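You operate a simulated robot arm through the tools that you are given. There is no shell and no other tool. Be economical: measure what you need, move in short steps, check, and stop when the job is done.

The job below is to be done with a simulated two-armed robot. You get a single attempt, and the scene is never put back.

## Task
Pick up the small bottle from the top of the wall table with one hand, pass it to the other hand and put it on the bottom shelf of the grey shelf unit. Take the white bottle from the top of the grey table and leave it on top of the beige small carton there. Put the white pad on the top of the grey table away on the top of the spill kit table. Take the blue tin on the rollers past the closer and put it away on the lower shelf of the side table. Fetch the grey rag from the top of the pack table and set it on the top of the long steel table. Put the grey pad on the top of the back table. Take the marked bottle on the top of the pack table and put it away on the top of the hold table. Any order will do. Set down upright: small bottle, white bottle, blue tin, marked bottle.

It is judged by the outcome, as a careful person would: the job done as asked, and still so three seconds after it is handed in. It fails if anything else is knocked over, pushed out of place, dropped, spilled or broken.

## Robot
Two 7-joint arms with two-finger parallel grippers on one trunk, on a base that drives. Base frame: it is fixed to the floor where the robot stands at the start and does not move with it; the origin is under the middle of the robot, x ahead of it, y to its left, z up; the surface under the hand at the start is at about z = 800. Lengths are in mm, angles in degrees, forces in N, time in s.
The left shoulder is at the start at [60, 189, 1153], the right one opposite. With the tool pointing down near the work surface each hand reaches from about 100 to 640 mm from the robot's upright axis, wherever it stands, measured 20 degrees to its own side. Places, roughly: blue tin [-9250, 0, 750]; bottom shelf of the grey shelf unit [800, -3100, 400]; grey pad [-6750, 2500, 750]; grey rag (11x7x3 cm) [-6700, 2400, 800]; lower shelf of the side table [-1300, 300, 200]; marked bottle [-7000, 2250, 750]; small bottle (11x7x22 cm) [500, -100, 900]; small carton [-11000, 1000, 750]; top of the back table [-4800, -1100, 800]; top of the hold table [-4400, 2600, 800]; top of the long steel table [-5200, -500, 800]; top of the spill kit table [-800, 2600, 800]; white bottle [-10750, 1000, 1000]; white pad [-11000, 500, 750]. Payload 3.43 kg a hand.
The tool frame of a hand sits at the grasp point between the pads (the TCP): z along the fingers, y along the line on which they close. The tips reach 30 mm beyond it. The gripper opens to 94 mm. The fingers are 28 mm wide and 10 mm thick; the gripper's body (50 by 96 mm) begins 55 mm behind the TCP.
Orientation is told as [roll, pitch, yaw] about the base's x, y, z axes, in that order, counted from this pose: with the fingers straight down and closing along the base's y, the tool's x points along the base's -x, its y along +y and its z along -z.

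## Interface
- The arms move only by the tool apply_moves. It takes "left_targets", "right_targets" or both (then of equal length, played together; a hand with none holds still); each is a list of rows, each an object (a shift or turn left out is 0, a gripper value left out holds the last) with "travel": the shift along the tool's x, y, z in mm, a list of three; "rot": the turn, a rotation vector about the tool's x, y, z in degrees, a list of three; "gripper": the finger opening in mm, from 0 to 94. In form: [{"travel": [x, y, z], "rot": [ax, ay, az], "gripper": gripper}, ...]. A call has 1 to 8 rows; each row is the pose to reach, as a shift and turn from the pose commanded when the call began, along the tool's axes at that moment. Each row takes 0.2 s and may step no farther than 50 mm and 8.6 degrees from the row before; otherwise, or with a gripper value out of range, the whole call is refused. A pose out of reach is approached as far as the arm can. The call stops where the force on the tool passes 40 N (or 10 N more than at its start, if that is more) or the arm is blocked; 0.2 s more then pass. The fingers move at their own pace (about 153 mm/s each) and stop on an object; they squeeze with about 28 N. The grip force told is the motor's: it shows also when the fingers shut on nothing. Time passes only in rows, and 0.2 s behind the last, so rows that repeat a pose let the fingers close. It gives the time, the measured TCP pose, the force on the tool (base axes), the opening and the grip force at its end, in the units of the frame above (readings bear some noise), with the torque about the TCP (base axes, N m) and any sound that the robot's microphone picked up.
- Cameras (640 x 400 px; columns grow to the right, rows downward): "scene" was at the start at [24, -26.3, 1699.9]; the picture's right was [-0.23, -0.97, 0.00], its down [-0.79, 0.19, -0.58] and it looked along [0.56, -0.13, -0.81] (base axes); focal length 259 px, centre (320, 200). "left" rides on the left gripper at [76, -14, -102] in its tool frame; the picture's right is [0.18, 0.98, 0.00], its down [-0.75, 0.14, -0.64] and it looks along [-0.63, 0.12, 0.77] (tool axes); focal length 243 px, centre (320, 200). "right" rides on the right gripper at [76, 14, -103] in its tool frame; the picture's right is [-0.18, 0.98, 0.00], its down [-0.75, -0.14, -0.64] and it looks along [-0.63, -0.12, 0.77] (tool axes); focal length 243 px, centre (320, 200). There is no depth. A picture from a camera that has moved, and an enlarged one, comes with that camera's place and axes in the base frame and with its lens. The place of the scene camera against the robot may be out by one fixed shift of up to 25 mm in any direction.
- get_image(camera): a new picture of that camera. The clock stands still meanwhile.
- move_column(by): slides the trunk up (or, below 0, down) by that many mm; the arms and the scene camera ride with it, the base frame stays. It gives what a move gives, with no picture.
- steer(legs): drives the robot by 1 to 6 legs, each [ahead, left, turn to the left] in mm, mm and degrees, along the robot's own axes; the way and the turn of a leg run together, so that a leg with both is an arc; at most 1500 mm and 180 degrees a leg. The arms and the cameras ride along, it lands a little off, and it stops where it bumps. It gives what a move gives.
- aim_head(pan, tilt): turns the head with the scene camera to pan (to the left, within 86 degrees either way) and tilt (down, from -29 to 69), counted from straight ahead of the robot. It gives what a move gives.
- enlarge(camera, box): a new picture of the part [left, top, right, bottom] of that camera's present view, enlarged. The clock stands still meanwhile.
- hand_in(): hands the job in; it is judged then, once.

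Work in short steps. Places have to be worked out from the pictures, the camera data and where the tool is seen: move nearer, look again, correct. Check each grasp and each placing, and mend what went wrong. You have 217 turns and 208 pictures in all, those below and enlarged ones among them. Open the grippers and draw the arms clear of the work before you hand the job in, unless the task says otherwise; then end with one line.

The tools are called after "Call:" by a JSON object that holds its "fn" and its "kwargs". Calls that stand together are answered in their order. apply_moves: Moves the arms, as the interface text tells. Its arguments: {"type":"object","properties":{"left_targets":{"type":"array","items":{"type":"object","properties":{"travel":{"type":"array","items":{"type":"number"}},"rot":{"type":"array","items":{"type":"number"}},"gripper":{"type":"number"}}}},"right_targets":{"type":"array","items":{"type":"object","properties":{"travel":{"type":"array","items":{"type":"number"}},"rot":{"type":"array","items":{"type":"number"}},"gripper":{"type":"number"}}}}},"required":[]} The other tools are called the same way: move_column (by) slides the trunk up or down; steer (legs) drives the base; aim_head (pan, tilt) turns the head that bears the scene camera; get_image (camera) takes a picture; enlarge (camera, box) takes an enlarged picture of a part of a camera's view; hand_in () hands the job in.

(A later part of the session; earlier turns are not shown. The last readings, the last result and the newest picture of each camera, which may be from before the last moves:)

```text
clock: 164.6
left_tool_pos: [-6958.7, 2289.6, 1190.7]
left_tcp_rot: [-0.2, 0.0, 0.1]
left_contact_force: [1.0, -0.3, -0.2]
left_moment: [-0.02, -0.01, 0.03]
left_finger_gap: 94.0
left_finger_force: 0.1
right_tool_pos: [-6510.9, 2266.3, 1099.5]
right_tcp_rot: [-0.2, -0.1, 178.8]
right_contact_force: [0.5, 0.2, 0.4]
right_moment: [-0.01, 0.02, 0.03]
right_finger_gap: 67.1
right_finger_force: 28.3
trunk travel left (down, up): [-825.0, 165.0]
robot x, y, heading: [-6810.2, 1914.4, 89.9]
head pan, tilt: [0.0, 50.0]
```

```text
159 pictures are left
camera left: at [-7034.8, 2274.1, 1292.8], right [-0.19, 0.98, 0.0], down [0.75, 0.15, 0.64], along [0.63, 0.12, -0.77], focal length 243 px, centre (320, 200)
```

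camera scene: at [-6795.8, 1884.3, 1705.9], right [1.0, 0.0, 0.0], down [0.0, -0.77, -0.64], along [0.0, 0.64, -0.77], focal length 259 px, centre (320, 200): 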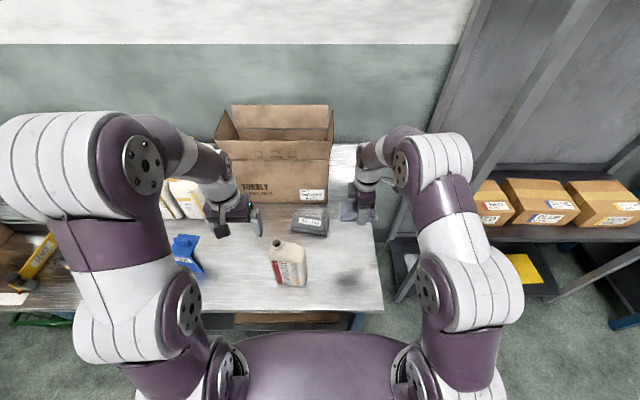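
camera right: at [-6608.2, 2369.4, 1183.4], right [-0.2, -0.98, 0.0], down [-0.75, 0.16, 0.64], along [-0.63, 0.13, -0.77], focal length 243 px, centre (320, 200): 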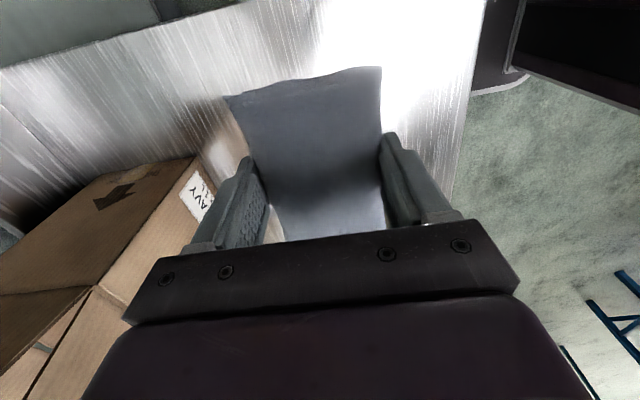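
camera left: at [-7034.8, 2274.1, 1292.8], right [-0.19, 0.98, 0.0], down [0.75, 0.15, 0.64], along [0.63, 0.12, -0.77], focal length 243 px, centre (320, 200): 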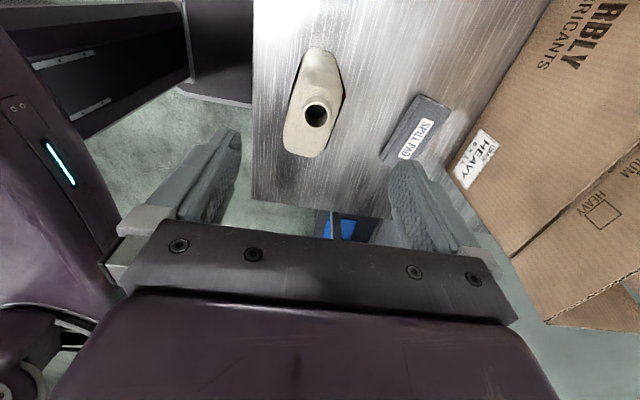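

The neck is at (-6934, 2289) and the body centre at about (-6910, 2287), turned about -5°. I'll centre over it and descend to z≈970.

Call:
{"fn": "apply_moves", "kwargs": {"left_targets": [{"travel": [-25, -1, 0], "rot": [0, 0, 2.5]}, {"travel": [-50, -3, 0], "rot": [0, 0, 5]}, {"travel": [-50, -3, 40], "rot": [0, 0, 5]}, {"travel": [-50, -3, 80], "rot": [0, 0, 5]}]}}

Call:
{"fn": "get_image", "kwargs": {"camera": "left"}}

```text
clock: 165.6
left_tool_pos: [-6910.5, 2288.6, 1111.0]
left_tcp_rot: [-0.1, -0.2, -4.9]
left_contact_force: [0.3, -1.3, -0.3]
left_moment: [0.0, 0.02, -0.02]
left_finger_gap: 93.9
left_finger_force: 0.1
right_tool_pos: [-6512.2, 2266.3, 1099.6]
right_tcp_rot: [-0.2, -0.1, 178.9]
right_contact_force: [-0.3, 0.0, -1.6]
right_moment: [-0.03, -0.02, 0.01]
right_finger_gap: 67.1
right_finger_force: 28.3
trunk travel left (down, up): [-825.0, 165.0]
robot x, y, heading: [-6805.1, 1917.8, 90.3]
head pan, tilt: [0.0, 50.0]
```

```text
158 pictures are left
camera left: at [-6986.7, 2279.7, 1212.7], right [-0.1, 0.99, 0.0], down [0.76, 0.08, 0.64], along [0.64, 0.06, -0.77], focal length 243 px, centre (320, 200)
```

left: 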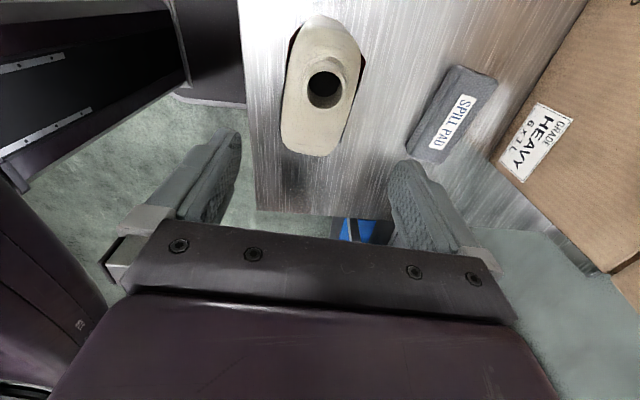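

Aligned well. I'll descend to z≈970 and grip.

Call:
{"fn": "apply_moves", "kwargs": {"left_targets": [{"travel": [0, -3, 40]}, {"travel": [0, -3, 80]}, {"travel": [0, -3, 115]}, {"travel": [0, -3, 141]}, {"travel": [0, -3, 141], "gripper": 75}, {"travel": [0, -3, 141], "gripper": 40}, {"travel": [0, -3, 141], "gripper": 40}, {"travel": [0, -3, 141], "gripper": 40}]}}

Call:
{"fn": "get_image", "kwargs": {"camera": "left"}}

```text
clock: 166.6
left_tool_pos: [-6908.9, 2286.2, 982.6]
left_tcp_rot: [0.4, -0.2, -4.9]
left_contact_force: [-2.1, -2.6, 16.1]
left_moment: [-0.03, 0.31, 0.03]
left_finger_gap: 93.9
left_finger_force: 0.0
right_tool_pos: [-6512.1, 2263.7, 1100.7]
right_tcp_rot: [-0.3, -0.1, 178.7]
right_contact_force: [0.2, 0.1, -0.7]
right_moment: [0.01, -0.01, 0.02]
right_finger_gap: 67.1
right_finger_force: 27.5
trunk travel left (down, up): [-825.0, 165.0]
robot x, y, heading: [-6809.4, 1917.5, 90.1]
head pan, tilt: [0.0, 50.0]
stopped in row 4 (left hand): the force on the tool passed its limit at 88 N (the readings are from after the stop); the commanded pose is now the measured one
```

```text
157 pictures are left
camera left: at [-6986.3, 2276.7, 1082.3], right [-0.1, 0.99, 0.01], down [0.76, 0.07, 0.65], along [0.64, 0.07, -0.76], focal length 243 px, centre (320, 200)
```

left: 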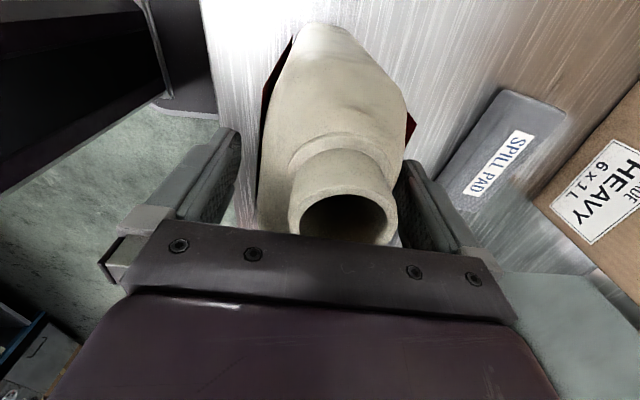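

The palm touched the neck top at about z=1036, so this bottle is a bit taller. I'll lift 6 mm and close.

Call:
{"fn": "apply_moves", "kwargs": {"left_targets": [{"travel": [0, 0, -6]}, {"travel": [0, 0, -6], "gripper": 75}, {"travel": [0, 0, -6], "gripper": 40}, {"travel": [0, 0, -6], "gripper": 40}, {"travel": [0, 0, -6], "gripper": 40}]}}

Call:
{"fn": "apply_moves", "kwargs": {"left_targets": [{"travel": [0, 0, -25]}, {"travel": [0, 0, -55]}, {"travel": [0, 0, -90]}, {"travel": [0, 0, -110]}]}}

Call:
{"fn": "get_image", "kwargs": {"camera": "left"}}

```text
clock: 167.8
left_tool_pos: [-6908.0, 2286.2, 985.9]
left_tcp_rot: [0.3, -0.3, -4.8]
left_contact_force: [0.1, -1.3, 0.2]
left_moment: [-0.21, -0.1, 0.0]
left_finger_gap: 66.3
left_finger_force: 28.4
right_tool_pos: [-6512.3, 2264.3, 1101.9]
right_tcp_rot: [-0.2, 0.0, 178.9]
right_contact_force: [-0.3, -0.5, 0.5]
right_moment: [-0.01, 0.0, 0.01]
right_finger_gap: 66.9
right_finger_force: 28.3
trunk travel left (down, up): [-825.0, 165.0]
robot x, y, heading: [-6808.7, 1919.5, 90.3]
head pan, tilt: [0.0, 50.0]
```

```text
clock: 168.8
left_tool_pos: [-6909.3, 2286.2, 1095.7]
left_tcp_rot: [0.3, -0.2, -4.8]
left_contact_force: [-0.5, 0.3, -3.6]
left_moment: [0.0, 0.01, 0.0]
left_finger_gap: 65.7
left_finger_force: 27.3
right_tool_pos: [-6512.7, 2264.9, 1100.9]
right_tcp_rot: [-0.2, -0.1, 178.8]
right_contact_force: [0.4, -0.3, -1.0]
right_moment: [-0.04, 0.01, -0.02]
right_finger_gap: 66.9
right_finger_force: 28.6
trunk travel left (down, up): [-825.0, 165.0]
robot x, y, heading: [-6807.0, 1915.4, 89.9]
head pan, tilt: [0.0, 50.0]
```

```text
156 pictures are left
camera left: at [-6986.7, 2277.1, 1196.8], right [-0.1, 0.99, 0.0], down [0.76, 0.07, 0.65], along [0.64, 0.07, -0.76], focal length 243 px, centre (320, 200)
```

left: 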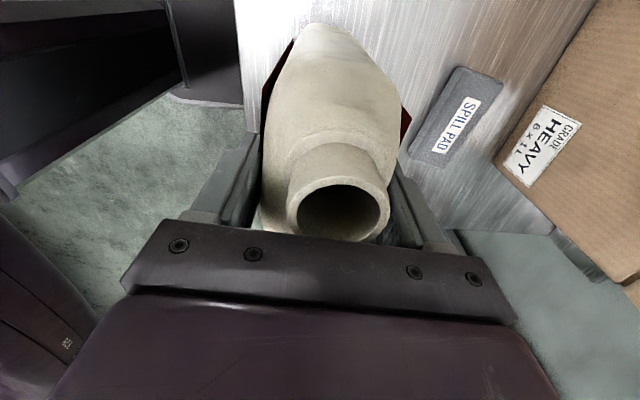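

The marked bottle is held upright, with its bottom at about z=910. I'll back off and strafe over to the hold table.

Call:
{"fn": "steer", "kwargs": {"legs": [[-600, 0, 0], [0, -1200, 0], [0, -1250, 0]]}}

Call:
{"fn": "aim_head", "kwargs": {"pan": 0, "tilt": 38}}

Call:
{"fn": "get_image", "kwargs": {"camera": "scene"}}

```text
clock: 183.8
left_tool_pos: [-4468.4, 1687.1, 1094.0]
left_tcp_rot: [0.2, -0.3, -5.4]
left_contact_force: [0.1, 0.2, -4.8]
left_moment: [0.01, 0.01, 0.0]
left_finger_gap: 65.5
left_finger_force: 27.8
right_tool_pos: [-4071.0, 1663.1, 1100.8]
right_tcp_rot: [-0.2, -0.2, 178.4]
right_contact_force: [0.2, -0.1, 0.4]
right_moment: [-0.02, -0.03, -0.02]
right_finger_gap: 67.0
right_finger_force: 28.1
trunk travel left (down, up): [-825.0, 165.0]
robot x, y, heading: [-4371.5, 1316.8, 89.6]
head pan, tilt: [0.0, 50.0]
```

```text
clock: 184.5
left_tool_pos: [-4467.9, 1688.1, 1095.9]
left_tcp_rot: [0.4, -0.1, -5.4]
left_contact_force: [-0.4, 0.8, -4.1]
left_moment: [-0.01, 0.03, -0.02]
left_finger_gap: 65.5
left_finger_force: 28.5
right_tool_pos: [-4071.8, 1662.3, 1100.1]
right_tcp_rot: [-0.2, -0.1, 178.3]
right_contact_force: [0.9, 0.2, -0.7]
right_moment: [0.01, 0.01, -0.01]
right_finger_gap: 66.8
right_finger_force: 28.1
trunk travel left (down, up): [-825.0, 165.0]
robot x, y, heading: [-4373.2, 1316.9, 89.5]
head pan, tilt: [0.0, 38.0]
```

```text
155 pictures are left
camera scene: at [-4356.6, 1334.5, 1723.0], right [1.0, -0.01, 0.0], down [-0.01, -0.62, -0.79], along [0.01, 0.79, -0.62], focal length 259 px, centre (320, 200)
```

scene: 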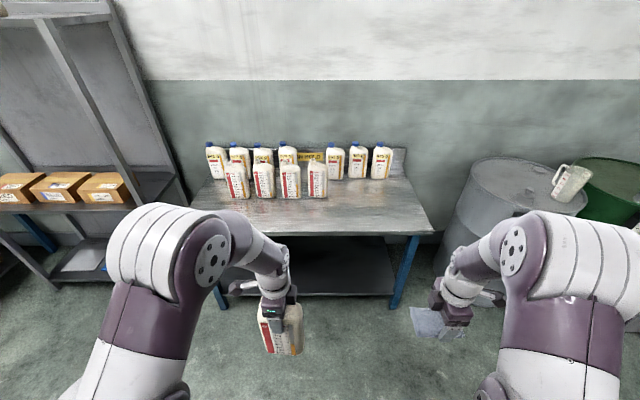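

The front-right of the hold table is clear. I'll strafe 215 mm right and drive in 650 mm.

Call:
{"fn": "steer", "kwargs": {"legs": [[0, -215, 0.4], [650, 0, 0]]}}

Call:
{"fn": "get_image", "kwargs": {"camera": "scene"}}

```text
clock: 189.4
left_tool_pos: [-4256.8, 2339.1, 1096.0]
left_tcp_rot: [0.3, -0.1, -4.7]
left_contact_force: [0.0, -0.2, -3.5]
left_moment: [0.0, -0.01, -0.01]
left_finger_gap: 65.7
left_finger_force: 27.6
right_tool_pos: [-3860.6, 2320.2, 1100.0]
right_tcp_rot: [-0.3, 0.0, 178.9]
right_contact_force: [0.2, -0.6, -0.3]
right_moment: [0.01, -0.03, 0.02]
right_finger_gap: 66.7
right_finger_force: 27.1
trunk travel left (down, up): [-825.0, 165.0]
robot x, y, heading: [-4152.8, 1967.6, 90.0]
head pan, tilt: [0.0, 38.0]
```

```text
154 pictures are left
camera scene: at [-4143.0, 1987.7, 1723.1], right [1.0, 0.0, 0.0], down [0.0, -0.62, -0.79], along [0.0, 0.79, -0.62], focal length 259 px, centre (320, 200)
```

scene: 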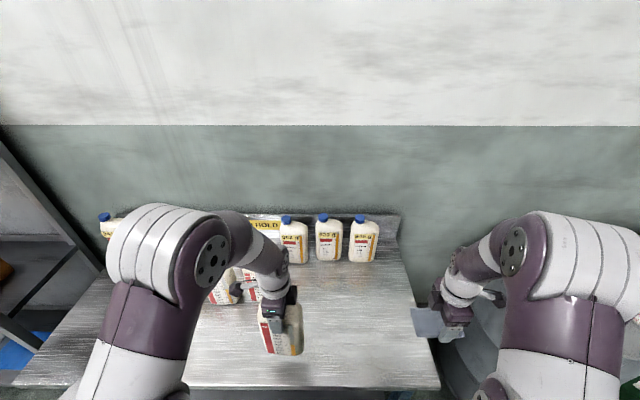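

The bottle is over the free area. I'll nudge it 25 mm further in and lower until it touches.

Call:
{"fn": "apply_moves", "kwargs": {"left_targets": [{"travel": [0, 25, 0]}, {"travel": [0, 25, 40]}, {"travel": [0, 25, 75]}, {"travel": [0, 25, 98]}, {"travel": [0, 25, 103]}, {"travel": [0, 25, 107]}, {"travel": [0, 25, 111]}, {"travel": [0, 25, 114]}]}}

```text
clock: 191.2
left_tool_pos: [-4254.5, 2363.6, 982.5]
left_tcp_rot: [0.4, -0.2, -4.7]
left_contact_force: [-1.5, -4.0, 24.5]
left_moment: [-0.04, 0.19, -0.14]
left_finger_gap: 65.5
left_finger_force: 27.9
right_tool_pos: [-3860.1, 2318.9, 1100.8]
right_tcp_rot: [-0.2, -0.1, 179.0]
right_contact_force: [0.3, -0.3, -0.8]
right_moment: [0.01, -0.01, -0.01]
right_finger_gap: 66.7
right_finger_force: 27.3
trunk travel left (down, up): [-825.0, 165.0]
robot x, y, heading: [-4153.2, 1968.7, 90.3]
head pan, tilt: [0.0, 38.0]
```

It's touching the table, with 24 N upward. I'll release, rise straight up, and check.

Call:
{"fn": "apply_moves", "kwargs": {"left_targets": [{"travel": [0, 0, -2]}, {"travel": [0, 0, -2], "gripper": 80}, {"travel": [0, 0, -2], "gripper": 94}, {"travel": [0, 0, -2], "gripper": 94}, {"travel": [0, 0, -40]}, {"travel": [0, 0, -85]}, {"travel": [0, 0, -130]}, {"travel": [0, 0, -170]}]}}

Call:
{"fn": "get_image", "kwargs": {"camera": "left"}}

```text
clock: 193.0
left_tool_pos: [-4256.3, 2363.2, 1153.2]
left_tcp_rot: [0.3, -0.2, -4.8]
left_contact_force: [-0.2, 0.6, -0.3]
left_moment: [-0.01, 0.01, -0.01]
left_finger_gap: 93.9
left_finger_force: 0.3
right_tool_pos: [-3860.6, 2318.8, 1099.5]
right_tcp_rot: [-0.2, -0.1, 179.0]
right_contact_force: [0.1, -0.2, -0.2]
right_moment: [-0.02, 0.0, 0.03]
right_finger_gap: 66.9
right_finger_force: 28.0
trunk travel left (down, up): [-825.0, 165.0]
robot x, y, heading: [-4154.1, 1968.6, 90.1]
head pan, tilt: [0.0, 38.0]
```

```text
153 pictures are left
camera left: at [-4333.1, 2354.7, 1253.5], right [-0.1, 0.99, 0.0], down [0.76, 0.08, 0.65], along [0.64, 0.07, -0.76], focal length 243 px, centre (320, 200)
```

left: 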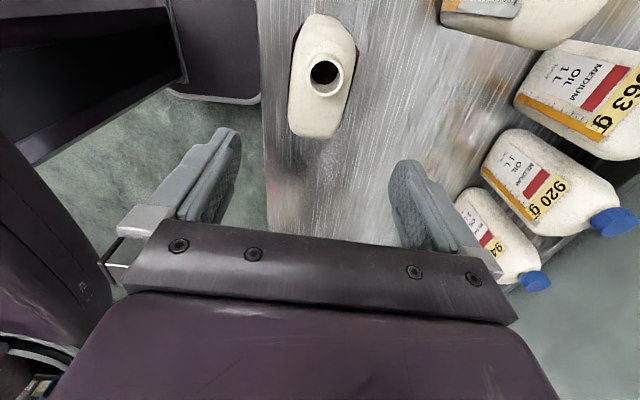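

The marked bottle stands well. I'll return to the pack table for the grey pad, positioned so the pad is ahead-left.

Call:
{"fn": "steer", "kwargs": {"legs": [[-650, 0, 0], [0, 1273, 0], [0, 1273, 0], [600, 0, 0]]}}

Call:
{"fn": "get_image", "kwargs": {"camera": "left"}}

```text
clock: 211.6
left_tool_pos: [-6815.4, 2271.9, 1150.5]
left_tcp_rot: [0.3, -0.2, -3.7]
left_contact_force: [-0.7, 0.2, 0.1]
left_moment: [0.01, -0.03, -0.02]
left_finger_gap: 94.1
left_finger_force: 0.0
right_tool_pos: [-6419.1, 2235.8, 1099.9]
right_tcp_rot: [-0.2, -0.1, -180.0]
right_contact_force: [-0.9, -0.1, -0.2]
right_moment: [0.01, 0.01, 0.0]
right_finger_gap: 66.9
right_finger_force: 28.9
trunk travel left (down, up): [-825.0, 165.0]
robot x, y, heading: [-6708.1, 1876.3, 91.3]
head pan, tilt: [0.0, 38.0]
```

```text
152 pictures are left
camera left: at [-6892.4, 2261.7, 1252.9], right [-0.12, 0.99, 0.0], down [0.76, 0.09, 0.65], along [0.64, 0.08, -0.76], focal length 243 px, centre (320, 200)
```

left: 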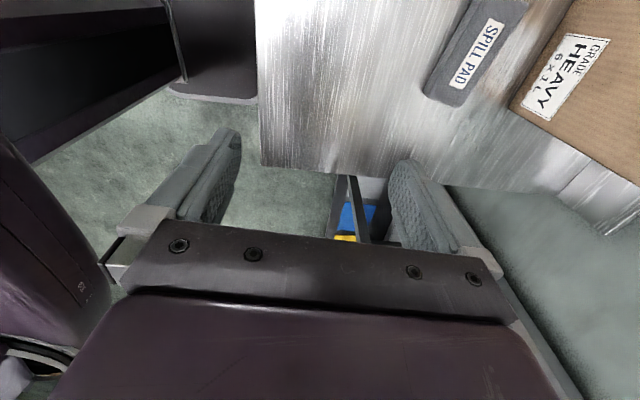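

I'll close the last 50 mm and move the left hand over the pad, lowering as it goes.

Call:
{"fn": "steer", "kwargs": {"legs": [[50, 0, -1.3]]}}

Call:
{"fn": "apply_moves", "kwargs": {"left_targets": [{"travel": [7, 23, 19]}, {"travel": [14, 46, 38]}, {"travel": [21, 69, 57]}, {"travel": [28, 92, 76]}, {"travel": [34, 115, 95], "rot": [0, 0, 1]}, {"travel": [40, 138, 114], "rot": [0, 0, 2]}, {"travel": [46, 160, 133], "rot": [0, 0, 2.5]}, {"travel": [53, 181, 150], "rot": [0, 0, 2.5]}]}}

Call:
{"fn": "get_image", "kwargs": {"camera": "left"}}

```text
clock: 212.6
left_tool_pos: [-6809.1, 2319.2, 1152.7]
left_tcp_rot: [0.5, -0.2, -4.9]
left_contact_force: [0.2, -0.8, 1.0]
left_moment: [0.05, -0.08, 0.01]
left_finger_gap: 93.8
left_finger_force: 0.2
right_tool_pos: [-6411.1, 2274.5, 1102.3]
right_tcp_rot: [-0.5, -0.1, 178.7]
right_contact_force: [0.4, 0.0, 0.3]
right_moment: [0.05, -0.01, 0.0]
right_finger_gap: 66.8
right_finger_force: 28.1
trunk travel left (down, up): [-825.0, 165.0]
robot x, y, heading: [-6708.1, 1930.0, 89.9]
head pan, tilt: [0.0, 38.0]
```

```text
clock: 214.4
left_tool_pos: [-6845.4, 2510.9, 1000.9]
left_tcp_rot: [0.1, -0.2, -7.4]
left_contact_force: [-0.8, 0.6, -0.9]
left_moment: [-0.02, 0.0, 0.05]
left_finger_gap: 94.2
left_finger_force: 0.0
right_tool_pos: [-6413.2, 2279.6, 1099.8]
right_tcp_rot: [-0.1, -0.1, 178.7]
right_contact_force: [-0.1, 0.1, -0.3]
right_moment: [-0.02, -0.02, -0.01]
right_finger_gap: 67.1
right_finger_force: 28.4
trunk travel left (down, up): [-825.0, 165.0]
robot x, y, heading: [-6709.6, 1927.4, 90.1]
head pan, tilt: [0.0, 38.0]
```

```text
151 pictures are left
camera left: at [-6921.9, 2506.1, 1102.4], right [-0.06, 1.0, 0.0], down [0.76, 0.04, 0.65], along [0.64, 0.04, -0.76], focal length 243 px, centre (320, 200)
```

left: 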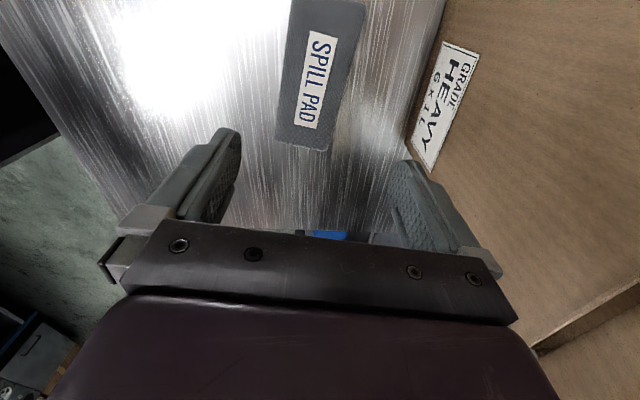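

The pad centre is at about (-6852, 2505). I'll fine-adjust, descend to just above the table, and close.

Call:
{"fn": "apply_moves", "kwargs": {"left_targets": [{"travel": [4, -6, 40]}, {"travel": [4, -6, 80]}, {"travel": [4, -6, 120]}, {"travel": [4, -6, 150]}, {"travel": [4, -6, 160]}, {"travel": [4, -6, 167]}]}}

Call:
{"fn": "apply_moves", "kwargs": {"left_targets": [{"gripper": 75}, {"gripper": 35}, {"gripper": 20}, {"gripper": 20}]}}

Call:
{"fn": "get_image", "kwargs": {"camera": "left"}}

```text
clock: 215.8
left_tool_pos: [-6849.3, 2505.7, 836.4]
left_tcp_rot: [0.3, -0.2, -7.3]
left_contact_force: [0.3, -0.1, -0.6]
left_moment: [0.03, -0.01, -0.01]
left_finger_gap: 93.9
left_finger_force: 0.1
right_tool_pos: [-6411.8, 2279.1, 1100.4]
right_tcp_rot: [-0.2, 0.0, 178.6]
right_contact_force: [0.4, -0.7, -0.5]
right_moment: [0.0, 0.01, 0.02]
right_finger_gap: 66.7
right_finger_force: 27.6
trunk travel left (down, up): [-825.0, 165.0]
robot x, y, heading: [-6710.1, 1929.0, 89.6]
head pan, tilt: [0.0, 38.0]
```

```text
clock: 216.8
left_tool_pos: [-6847.9, 2505.8, 835.1]
left_tcp_rot: [0.3, -0.2, -7.3]
left_contact_force: [0.7, -0.7, 0.0]
left_moment: [0.01, -0.02, 0.0]
left_finger_gap: 72.5
left_finger_force: 27.9
right_tool_pos: [-6411.4, 2279.3, 1100.2]
right_tcp_rot: [-0.3, -0.1, 178.7]
right_contact_force: [0.2, 0.9, -0.4]
right_moment: [0.01, 0.0, 0.0]
right_finger_gap: 67.0
right_finger_force: 28.2
trunk travel left (down, up): [-825.0, 165.0]
robot x, y, heading: [-6711.1, 1934.6, 90.0]
head pan, tilt: [0.0, 38.0]
```

```text
150 pictures are left
camera left: at [-6925.7, 2500.1, 936.6], right [-0.06, 1.0, 0.0], down [0.76, 0.04, 0.65], along [0.64, 0.04, -0.76], focal length 243 px, centre (320, 200)
```

left: 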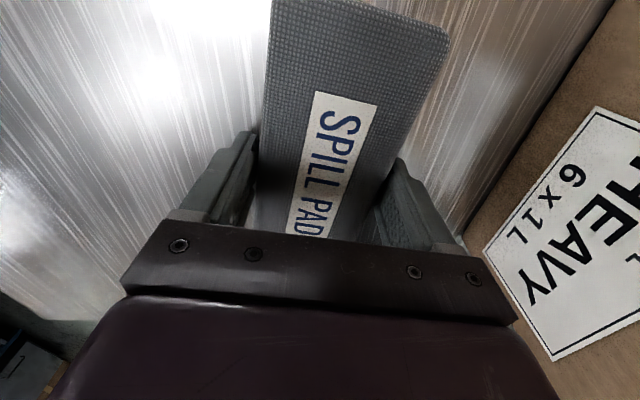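

The pad is gripped. I'll lift it, back out, drive to opposite the island and turn to face it.

Call:
{"fn": "apply_moves", "kwargs": {"left_targets": [{"travel": [0, 0, -40]}, {"travel": [0, 0, -85]}, {"travel": [0, -20, -130]}, {"travel": [0, -60, -170]}, {"travel": [0, -100, -210]}, {"travel": [0, -140, -250]}, {"travel": [0, -180, -270]}]}}

Call:
{"fn": "steer", "kwargs": {"legs": [[-650, 0, 0], [0, -1400, 0], [0, 0, 180]]}}

Call:
{"fn": "aim_head", "kwargs": {"pan": 0, "tilt": 25}}

Call:
{"fn": "get_image", "kwargs": {"camera": "scene"}}

```text
refused: row 4 steps farther than a row can; nothing moved
```

```text
clock: 234.3
left_tool_pos: [-5173.5, 693.5, 836.4]
left_tcp_rot: [0.4, -0.1, 172.8]
left_contact_force: [0.3, 0.9, 0.3]
left_moment: [0.0, 0.05, -0.03]
left_finger_gap: 71.7
left_finger_force: 28.0
right_tool_pos: [-5609.2, 919.8, 1099.6]
right_tcp_rot: [-0.3, -0.1, -1.1]
right_contact_force: [0.2, -0.1, -0.1]
right_moment: [0.0, -0.01, 0.03]
right_finger_gap: 66.8
right_finger_force: 28.0
trunk travel left (down, up): [-825.0, 165.0]
robot x, y, heading: [-5315.8, 1266.4, -89.6]
head pan, tilt: [0.0, 38.0]
```

```text
clock: 235.1
left_tool_pos: [-5173.6, 693.4, 835.1]
left_tcp_rot: [0.3, -0.3, 172.8]
left_contact_force: [0.0, 0.4, 0.1]
left_moment: [-0.03, 0.02, 0.01]
left_finger_gap: 71.7
left_finger_force: 28.3
right_tool_pos: [-5610.1, 918.8, 1099.8]
right_tcp_rot: [-0.2, -0.1, -1.0]
right_contact_force: [0.9, -0.7, -1.1]
right_moment: [0.0, 0.0, 0.01]
right_finger_gap: 67.1
right_finger_force: 28.2
trunk travel left (down, up): [-825.0, 165.0]
robot x, y, heading: [-5314.8, 1269.3, -89.9]
head pan, tilt: [0.0, 25.0]
```

```text
149 pictures are left
camera scene: at [-5301.0, 1226.5, 1743.4], right [-1.0, 0.0, 0.0], down [0.0, 0.42, -0.91], along [0.0, -0.91, -0.42], focal length 259 px, centre (320, 200)
```

scene: 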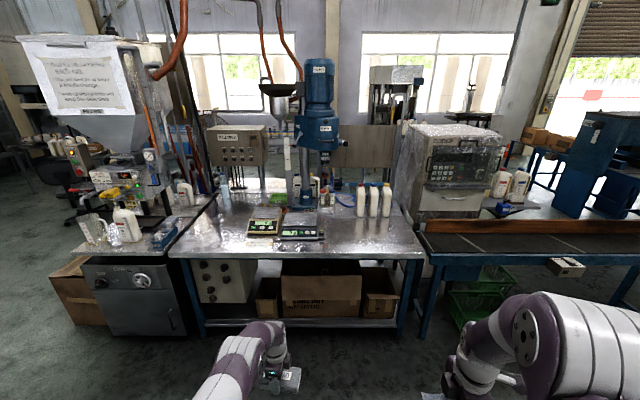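

The lift row was refused while the drive went ahead, so the pad slid off along the clear table strip. It's still held with a 72 mm opening. I'll lift and retract the left hand now, then look at the long steel table.

Call:
{"fn": "apply_moves", "kwargs": {"left_targets": [{"travel": [0, -15, -40]}, {"travel": [0, -35, -80]}, {"travel": [0, -60, -120]}, {"travel": [0, -85, -160]}, {"travel": [0, -110, -200]}, {"travel": [0, -135, -240]}, {"travel": [0, -160, -280]}]}}

Call:
{"fn": "enlarge", "kwargs": {"camera": "scene", "box": [160, 100, 440, 275]}}

Call:
{"fn": "get_image", "kwargs": {"camera": "left"}}

```text
clock: 236.7
left_tool_pos: [-5150.2, 856.3, 1116.4]
left_tcp_rot: [0.5, -0.2, 172.7]
left_contact_force: [-0.5, -0.5, -0.9]
left_moment: [-0.03, -0.04, -0.04]
left_finger_gap: 71.7
left_finger_force: 28.1
right_tool_pos: [-5610.5, 921.6, 1099.8]
right_tcp_rot: [-0.2, -0.1, -1.1]
right_contact_force: [0.5, 0.6, -0.4]
right_moment: [-0.02, 0.0, -0.03]
right_finger_gap: 66.9
right_finger_force: 28.7
trunk travel left (down, up): [-825.0, 165.0]
robot x, y, heading: [-5312.9, 1270.2, -90.0]
head pan, tilt: [0.0, 25.0]
```

```text
2.29 times, centred on (300, 188) of scene
camera zoom: at [-5301.1, 1229.4, 1743.4], right [-1.0, 0.0, 0.0], down [0.0, 0.42, -0.91], along [0.0, -0.91, -0.42], focal length 593 px, centre (366, 229)
```

zoom: 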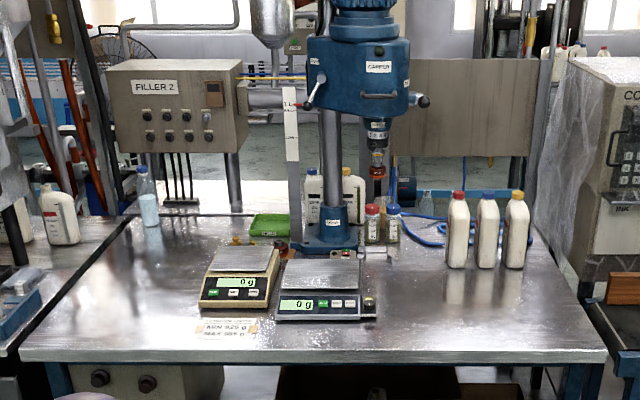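

```text
147 pictures are left
camera left: at [-5072.1, 860.0, 1216.5], right [0.06, -1.0, 0.01], down [-0.76, -0.04, 0.65], along [-0.64, -0.04, -0.76], focal length 243 px, centre (320, 200)
```

left: 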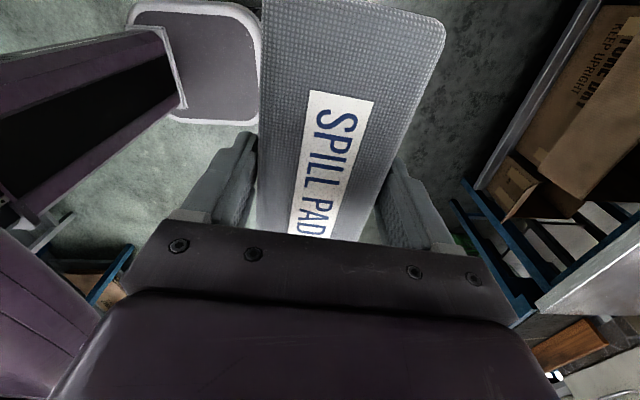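

This is the long steel table (front edge y≈-40), with a free area at front-right near (-5600,-200). I'll drive in for the rag.

Call:
{"fn": "steer", "kwargs": {"legs": [[960, 0, 0]]}}

Call:
{"fn": "aim_head", "kwargs": {"pan": -25, "tilt": 50}}

Call:
{"fn": "get_image", "kwargs": {"camera": "scene"}}

Call:
{"fn": "get_image", "kwargs": {"camera": "right"}}

```text
clock: 241.7
left_tool_pos: [-5144.4, -112.9, 1114.0]
left_tcp_rot: [0.4, -0.1, 173.0]
left_contact_force: [-0.3, -0.7, -0.2]
left_moment: [0.0, 0.0, 0.0]
left_finger_gap: 71.8
left_finger_force: 28.1
right_tool_pos: [-5602.4, -47.2, 1100.8]
right_tcp_rot: [-0.2, -0.1, -0.7]
right_contact_force: [0.3, 0.0, 1.0]
right_moment: [0.01, 0.02, 0.03]
right_finger_gap: 66.9
right_finger_force: 28.4
trunk travel left (down, up): [-825.0, 165.0]
robot x, y, heading: [-5310.8, 305.9, -89.3]
head pan, tilt: [0.0, 25.0]
```

```text
clock: 242.6
left_tool_pos: [-5143.3, -112.6, 1113.2]
left_tcp_rot: [0.3, -0.3, 173.0]
left_contact_force: [0.6, 0.9, -0.3]
left_moment: [0.0, -0.03, 0.01]
left_finger_gap: 71.9
left_finger_force: 28.4
right_tool_pos: [-5603.4, -47.8, 1100.1]
right_tcp_rot: [-0.2, -0.1, -0.8]
right_contact_force: [0.3, -0.7, -0.4]
right_moment: [-0.01, -0.03, 0.05]
right_finger_gap: 67.1
right_finger_force: 28.1
trunk travel left (down, up): [-825.0, 165.0]
robot x, y, heading: [-5309.2, 301.8, -89.7]
head pan, tilt: [-25.0, 50.0]
```

```text
146 pictures are left
camera scene: at [-5328.4, 282.4, 1706.0], right [-0.91, 0.41, 0.0], down [0.32, 0.7, -0.64], along [-0.27, -0.59, -0.77], focal length 259 px, centre (320, 200)
```

scene: 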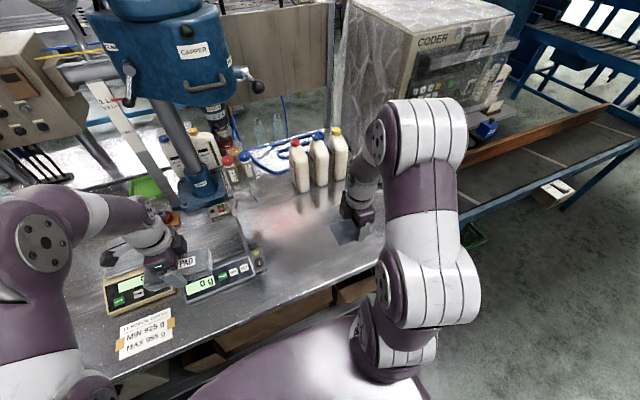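

```text
145 pictures are left
camera right: at [-5679.5, -31.3, 1202.2], right [0.2, 0.98, 0.0], down [0.75, -0.15, 0.64], along [0.63, -0.13, -0.77], focal length 243 px, centre (320, 200)
```

right: 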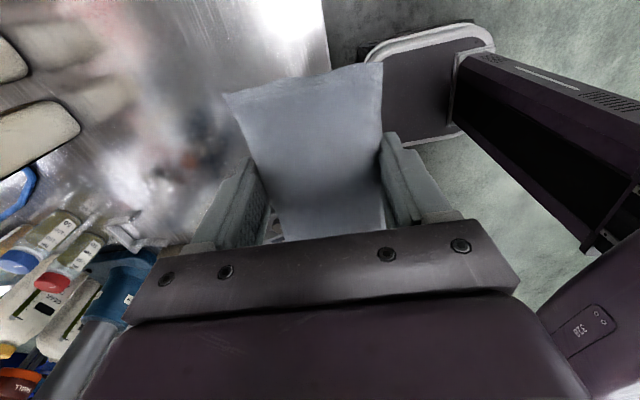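

The spot in front of the three bottles is clear. I'll extend 120 mm forward over the table and lower the rag.

Call:
{"fn": "apply_moves", "kwargs": {"right_targets": [{"travel": [0, -40, 0]}, {"travel": [0, -80, 0]}, {"travel": [0, -120, 0]}, {"travel": [0, -120, 48]}, {"travel": [0, -120, 96]}, {"travel": [0, -120, 144]}, {"travel": [0, -120, 192]}, {"travel": [0, -120, 235]}]}}

Call:
{"fn": "apply_moves", "kwargs": {"right_targets": [{"travel": [0, 0, 12]}, {"travel": [0, 0, 20]}, {"travel": [0, 0, 26]}, {"travel": [0, 0, 31]}, {"travel": [0, 0, 35]}]}}

Call:
{"fn": "get_image", "kwargs": {"camera": "right"}}

```text
clock: 244.4
left_tool_pos: [-5144.0, -114.0, 1113.7]
left_tcp_rot: [0.4, -0.3, 173.0]
left_contact_force: [0.0, 0.2, -1.4]
left_moment: [0.02, 0.0, -0.04]
left_finger_gap: 71.6
left_finger_force: 28.1
right_tool_pos: [-5604.0, -167.4, 863.6]
right_tcp_rot: [-0.1, -0.1, -0.8]
right_contact_force: [-0.5, 0.1, 0.0]
right_moment: [0.0, 0.0, 0.01]
right_finger_gap: 67.0
right_finger_force: 28.1
trunk travel left (down, up): [-825.0, 165.0]
robot x, y, heading: [-5313.0, 304.0, -89.6]
head pan, tilt: [-25.0, 50.0]
```

```text
clock: 245.6
left_tool_pos: [-5144.4, -111.5, 1115.2]
left_tcp_rot: [0.3, -0.2, 173.0]
left_contact_force: [0.7, 0.5, -0.9]
left_moment: [-0.01, 0.01, 0.03]
left_finger_gap: 71.6
left_finger_force: 28.3
right_tool_pos: [-5605.2, -167.0, 829.9]
right_tcp_rot: [-0.2, -0.1, -0.8]
right_contact_force: [-1.6, 0.0, 0.5]
right_moment: [0.04, -0.01, 0.02]
right_finger_gap: 67.0
right_finger_force: 28.3
trunk travel left (down, up): [-825.0, 165.0]
robot x, y, heading: [-5311.7, 303.0, -89.5]
head pan, tilt: [-25.0, 50.0]
```

```text
144 pictures are left
camera right: at [-5680.8, -151.6, 932.6], right [0.2, 0.98, 0.0], down [0.75, -0.15, 0.64], along [0.63, -0.13, -0.77], focal length 243 px, centre (320, 200)
```

right: 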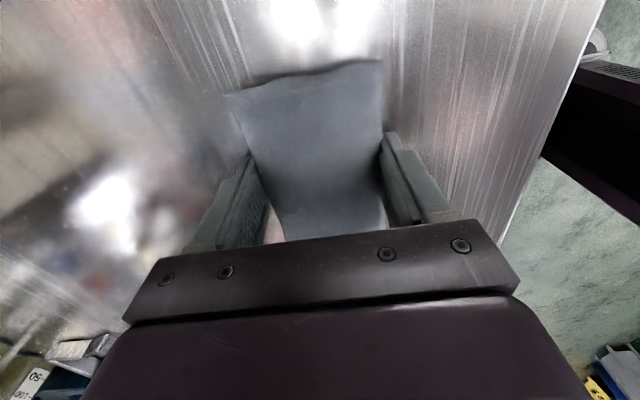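

No contact yet, so I'll go down in small steps until it touches.

Call:
{"fn": "apply_moves", "kwargs": {"right_targets": [{"travel": [0, 0, 4]}, {"travel": [0, 0, 7]}, {"travel": [0, 0, 10]}]}}

```text
clock: 246.2
left_tool_pos: [-5142.1, -109.0, 1115.7]
left_tcp_rot: [0.5, -0.4, 173.1]
left_contact_force: [0.8, -0.1, -0.1]
left_moment: [0.01, 0.01, 0.01]
left_finger_gap: 71.4
left_finger_force: 28.0
right_tool_pos: [-5605.2, -167.5, 830.7]
right_tcp_rot: [-0.5, 0.1, -0.8]
right_contact_force: [1.3, 12.7, 33.9]
right_moment: [1.69, -0.71, 0.1]
right_finger_gap: 66.8
right_finger_force: 28.2
trunk travel left (down, up): [-825.0, 165.0]
robot x, y, heading: [-5307.1, 304.5, -89.9]
head pan, tilt: [-25.0, 50.0]
stopped in row 2 (right hand): the force on the tool passed its limit at 47 N (the readings are from after the stop); the commanded pose is now the measured one
```

Touched at z≈830. I'll ease up, open, and rise.

Call:
{"fn": "apply_moves", "kwargs": {"right_targets": [{"travel": [0, 0, -2]}, {"travel": [0, 0, -2], "gripper": 80}, {"travel": [0, 0, -2], "gripper": 94}, {"travel": [0, 0, -2], "gripper": 94}, {"travel": [0, 0, -45]}, {"travel": [0, 0, -90]}, {"travel": [0, 0, -135]}, {"travel": [0, 0, -180]}]}}

Call:
{"fn": "get_image", "kwargs": {"camera": "right"}}

Call:
{"fn": "aim_head", "kwargs": {"pan": 25, "tilt": 25}}

Call:
{"fn": "get_image", "kwargs": {"camera": "scene"}}

```text
clock: 248.0
left_tool_pos: [-5142.5, -110.9, 1114.9]
left_tcp_rot: [0.4, -0.1, 173.0]
left_contact_force: [-0.2, 0.3, -0.5]
left_moment: [-0.02, -0.01, -0.01]
left_finger_gap: 71.7
left_finger_force: 28.0
right_tool_pos: [-5605.3, -166.8, 1007.8]
right_tcp_rot: [-0.3, 0.0, -0.8]
right_contact_force: [0.2, -0.5, 0.5]
right_moment: [-0.02, -0.01, 0.01]
right_finger_gap: 94.2
right_finger_force: 0.0
trunk travel left (down, up): [-825.0, 165.0]
robot x, y, heading: [-5307.2, 304.1, -89.3]
head pan, tilt: [-25.0, 50.0]
```

```text
143 pictures are left
camera right: at [-5681.0, -150.4, 1109.7], right [0.2, 0.98, -0.01], down [0.75, -0.15, 0.64], along [0.63, -0.13, -0.77], focal length 243 px, centre (320, 200)
```

right: 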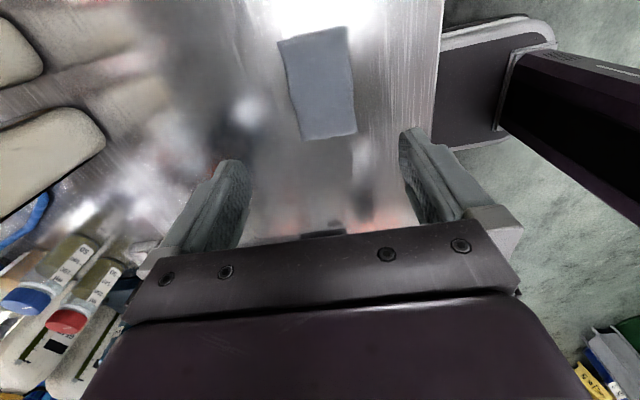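

```text
clock: 249.2
left_tool_pos: [-5143.0, -111.4, 1113.4]
left_tcp_rot: [0.4, -0.2, 172.9]
left_contact_force: [0.3, -0.2, -0.7]
left_moment: [-0.02, -0.02, 0.04]
left_finger_gap: 71.8
left_finger_force: 27.9
right_tool_pos: [-5605.4, -168.7, 1006.9]
right_tcp_rot: [-0.5, -0.1, -0.8]
right_contact_force: [-1.1, 0.2, 0.2]
right_moment: [-0.01, 0.03, 0.04]
right_finger_gap: 93.9
right_finger_force: 0.0
trunk travel left (down, up): [-825.0, 165.0]
robot x, y, heading: [-5310.9, 303.2, -89.5]
head pan, tilt: [25.0, 25.0]
```

```text
142 pictures are left
camera scene: at [-5256.8, 269.3, 1743.4], right [-0.9, -0.43, 0.0], down [-0.18, 0.38, -0.91], along [0.39, -0.82, -0.42], focal length 259 px, centre (320, 200)
```

scene: 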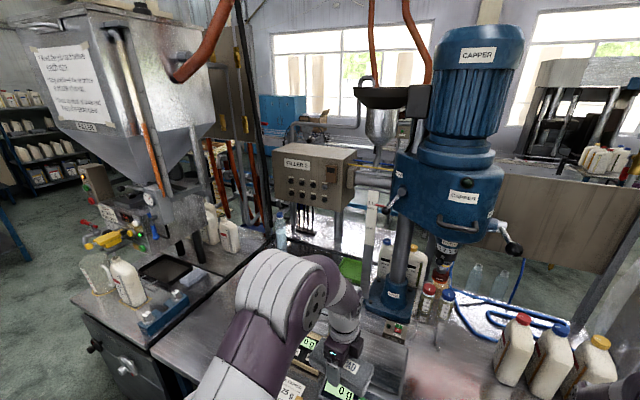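

The rag lies on the long steel table. The back table lies behind it (beyond the FILLER 2 panel), so I need to go round the island's east end. I'll back off and drive round, stopping to look.

Call:
{"fn": "steer", "kwargs": {"legs": [[-850, 0, 0], [0, 1300, 0], [0, 1250, 0], [1450, 0, 0]]}}

Call:
{"fn": "aim_head", "kwargs": {"pan": -40, "tilt": 20}}

Call:
{"fn": "get_image", "kwargs": {"camera": "scene"}}

Call:
{"fn": "aim_head", "kwargs": {"pan": 15, "tilt": 25}}

Call:
{"fn": "get_image", "kwargs": {"camera": "scene"}}

```text
clock: 272.6
left_tool_pos: [-2580.3, -687.4, 1114.8]
left_tcp_rot: [0.2, -0.2, 172.9]
left_contact_force: [-0.3, 0.0, -1.3]
left_moment: [0.02, 0.01, -0.03]
left_finger_gap: 71.6
left_finger_force: 28.7
right_tool_pos: [-3040.8, -744.9, 1006.8]
right_tcp_rot: [-0.4, -0.1, -0.9]
right_contact_force: [0.7, -0.1, 0.7]
right_moment: [0.02, 0.0, 0.01]
right_finger_gap: 93.6
right_finger_force: 0.0
trunk travel left (down, up): [-825.0, 165.0]
robot x, y, heading: [-2742.7, -272.5, -89.6]
head pan, tilt: [25.0, 25.0]
```

```text
clock: 273.9
left_tool_pos: [-2580.5, -688.4, 1114.1]
left_tcp_rot: [0.3, -0.3, 173.0]
left_contact_force: [-0.7, -0.4, -0.2]
left_moment: [0.01, -0.01, -0.02]
left_finger_gap: 71.6
left_finger_force: 28.1
right_tool_pos: [-3043.0, -744.7, 1006.4]
right_tcp_rot: [-0.5, 0.0, -0.9]
right_contact_force: [0.1, -0.3, -0.5]
right_moment: [0.02, -0.02, -0.03]
right_finger_gap: 93.8
right_finger_force: 0.0
trunk travel left (down, up): [-825.0, 165.0]
robot x, y, heading: [-2746.5, -275.5, -89.8]
head pan, tilt: [-40.0, 20.0]
```

```text
141 pictures are left
camera scene: at [-2791.6, -295.0, 1751.5], right [-0.77, 0.64, 0.0], down [0.22, 0.26, -0.94], along [-0.6, -0.72, -0.34], focal length 259 px, centre (320, 200)
```

scene: 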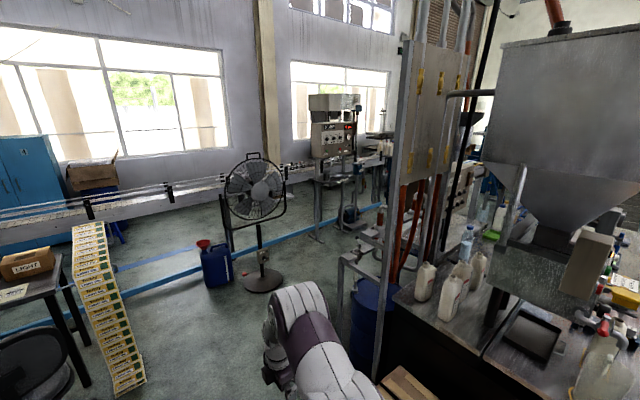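

```text
clock: 275.1
left_tool_pos: [-2579.6, -688.7, 1114.3]
left_tcp_rot: [0.3, -0.3, 173.1]
left_contact_force: [0.1, -0.3, -1.2]
left_moment: [0.02, 0.0, -0.01]
left_finger_gap: 71.9
left_finger_force: 28.1
right_tool_pos: [-3040.7, -744.9, 1006.8]
right_tcp_rot: [-0.5, 0.0, -0.9]
right_contact_force: [-0.5, -1.0, 0.4]
right_moment: [0.03, 0.02, 0.01]
right_finger_gap: 93.8
right_finger_force: 0.1
trunk travel left (down, up): [-825.0, 165.0]
robot x, y, heading: [-2747.3, -274.0, -89.8]
head pan, tilt: [15.0, 25.0]
```

```text
140 pictures are left
camera scene: at [-2708.0, -312.0, 1743.4], right [-0.96, -0.26, 0.0], down [-0.11, 0.41, -0.91], along [0.24, -0.87, -0.42], focal length 259 px, centre (320, 200)
```

scene: 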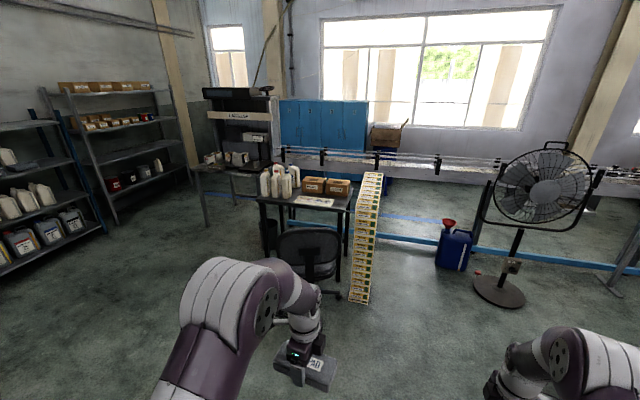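

The path passes between the fan at (-3810,-2460) and a small stand at about (-3940,-1420). I'll turn to face -x and move to the corridor entrance for a look.

Call:
{"fn": "steer", "kwargs": {"legs": [[100, 0, -90], [100, 800, 0], [150, 500, 0]]}}

Call:
{"fn": "aim_head", "kwargs": {"pan": -10, "tilt": 22}}

Call:
{"fn": "get_image", "kwargs": {"camera": "scene"}}

```text
clock: 285.9
left_tool_pos: [-3476.6, -1795.9, 1114.8]
left_tcp_rot: [0.4, -0.2, 82.7]
left_contact_force: [1.3, -0.2, -0.8]
left_moment: [0.01, 0.05, -0.03]
left_finger_gap: 71.9
left_finger_force: 28.1
right_tool_pos: [-3529.8, -1335.0, 1006.2]
right_tcp_rot: [-0.5, 0.0, -91.2]
right_contact_force: [0.1, 0.4, -0.7]
right_moment: [0.02, 0.0, -0.01]
right_finger_gap: 93.8
right_finger_force: 0.1
trunk travel left (down, up): [-825.0, 165.0]
robot x, y, heading: [-3057.5, -1629.2, -179.9]
head pan, tilt: [15.0, 25.0]
```

```text
clock: 286.8
left_tool_pos: [-3476.1, -1796.1, 1114.3]
left_tcp_rot: [0.3, -0.2, 82.7]
left_contact_force: [-0.1, 0.4, -0.9]
left_moment: [-0.02, -0.02, -0.03]
left_finger_gap: 71.7
left_finger_force: 28.4
right_tool_pos: [-3529.0, -1334.0, 1006.9]
right_tcp_rot: [-0.6, 0.0, -91.2]
right_contact_force: [0.2, -0.7, 0.1]
right_moment: [-0.04, -0.02, -0.01]
right_finger_gap: 94.2
right_finger_force: 0.1
trunk travel left (down, up): [-825.0, 165.0]
robot x, y, heading: [-3060.8, -1629.1, -180.1]
head pan, tilt: [-10.0, 22.0]
```

```text
139 pictures are left
camera scene: at [-3078.6, -1627.2, 1748.3], right [0.17, 0.99, 0.0], down [0.37, -0.06, -0.93], along [-0.91, 0.16, -0.37], focal length 259 px, centre (320, 200)
```

scene: 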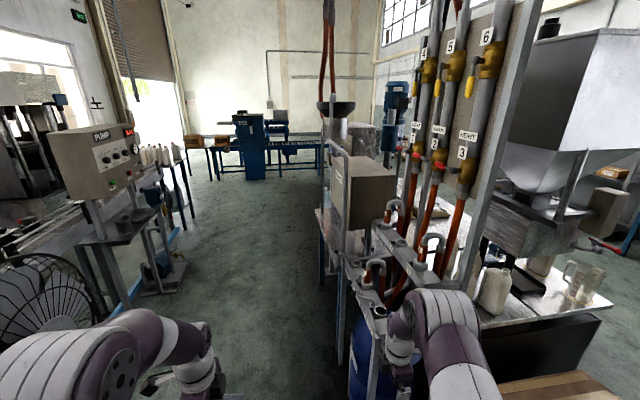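

The back table is the narrow one behind FILLER 2 (south edge y≈-1235, x -4270..-5270). I'll pass down the corridor, then turn to face it (+y).

Call:
{"fn": "steer", "kwargs": {"legs": [[850, 131, 0], [840, 190, 0], [0, 0, -90]]}}

Call:
{"fn": "aim_head", "kwargs": {"pan": 0, "tilt": 35}}

Call:
{"fn": "get_image", "kwargs": {"camera": "scene"}}

```text
clock: 299.4
left_tool_pos: [-4911.6, -1543.2, 1114.5]
left_tcp_rot: [0.1, -0.2, -7.2]
left_contact_force: [-0.1, -0.8, -1.7]
left_moment: [0.01, 0.0, 0.02]
left_finger_gap: 71.6
left_finger_force: 27.5
right_tool_pos: [-4449.3, -1487.9, 1007.3]
right_tcp_rot: [-0.5, 0.0, 178.9]
right_contact_force: [0.0, -0.8, 0.8]
right_moment: [-0.03, 0.01, -0.03]
right_finger_gap: 94.2
right_finger_force: 0.1
trunk travel left (down, up): [-825.0, 165.0]
robot x, y, heading: [-4749.5, -1960.6, 90.4]
head pan, tilt: [-10.0, 22.0]
```

```text
clock: 300.1
left_tool_pos: [-4911.6, -1543.3, 1113.7]
left_tcp_rot: [0.3, -0.2, -7.1]
left_contact_force: [0.1, -0.7, -1.0]
left_moment: [0.01, -0.02, 0.0]
left_finger_gap: 71.7
left_finger_force: 28.0
right_tool_pos: [-4450.4, -1487.9, 1007.1]
right_tcp_rot: [-0.5, -0.1, 178.9]
right_contact_force: [-0.4, 0.5, 0.1]
right_moment: [0.03, -0.01, -0.01]
right_finger_gap: 93.9
right_finger_force: 0.0
trunk travel left (down, up): [-825.0, 165.0]
robot x, y, heading: [-4748.2, -1957.3, 90.2]
head pan, tilt: [0.0, 35.0]
```

```text
138 pictures are left
camera scene: at [-4734.7, -1939.8, 1727.7], right [1.0, 0.0, 0.0], down [0.0, -0.57, -0.82], along [0.0, 0.82, -0.57], focal length 259 px, centre (320, 200)
```

scene: 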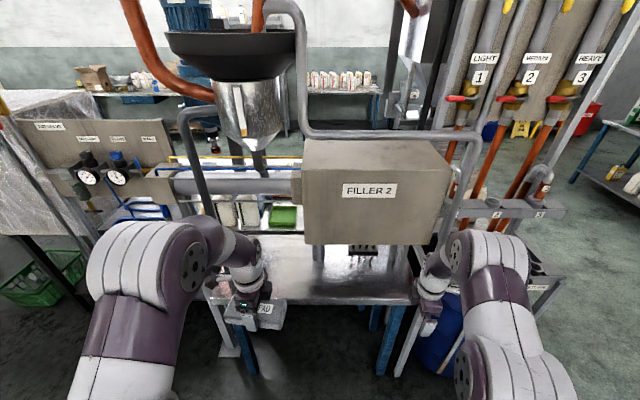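

I see the back table surface under the FILLER 2 panel. I'll enlarge to judge the free spot and the overhead pipe.

Call:
{"fn": "enlarge", "kwargs": {"camera": "scene", "box": [160, 130, 480, 330]}}

Call:
{"fn": "get_image", "kwargs": {"camera": "right"}}

Call:
{"fn": "get_image", "kwargs": {"camera": "left"}}

```text
2.00 times, centred on (320, 230) of scene
camera zoom: at [-4734.7, -1939.8, 1727.7], right [1.0, 0.0, 0.0], down [0.0, -0.57, -0.82], along [0.0, 0.82, -0.57], focal length 519 px, centre (320, 140)
```

zoom: 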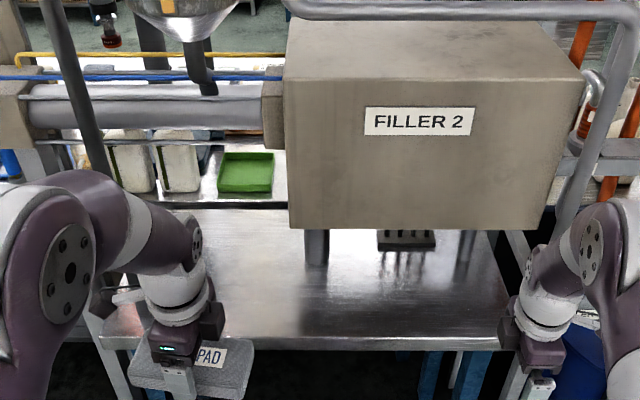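

```text
136 pictures are left
camera right: at [-4373.9, -1504.4, 1108.8], right [-0.2, -0.98, -0.01], down [-0.75, 0.15, 0.64], along [-0.63, 0.14, -0.77], focal length 243 px, centre (320, 200)
```

right: 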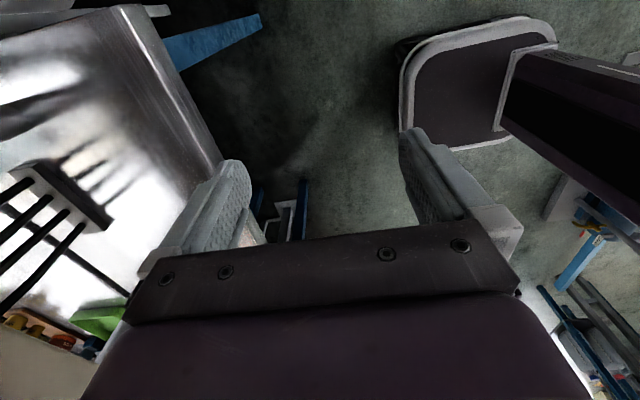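

```text
135 pictures are left
camera left: at [-4988.5, -1548.5, 1215.6], right [-0.06, 1.0, 0.0], down [0.76, 0.04, 0.65], along [0.64, 0.04, -0.76], focal length 243 px, centre (320, 200)
```

left: 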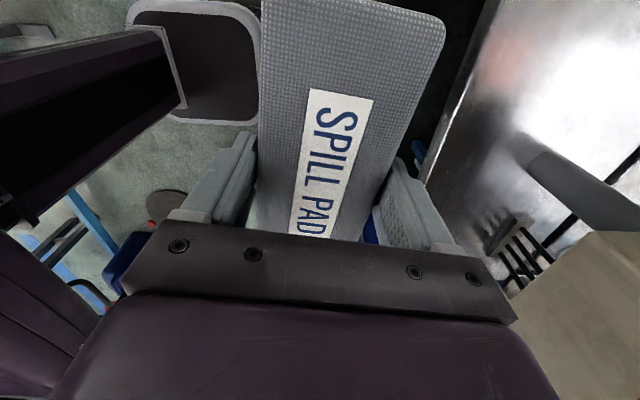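

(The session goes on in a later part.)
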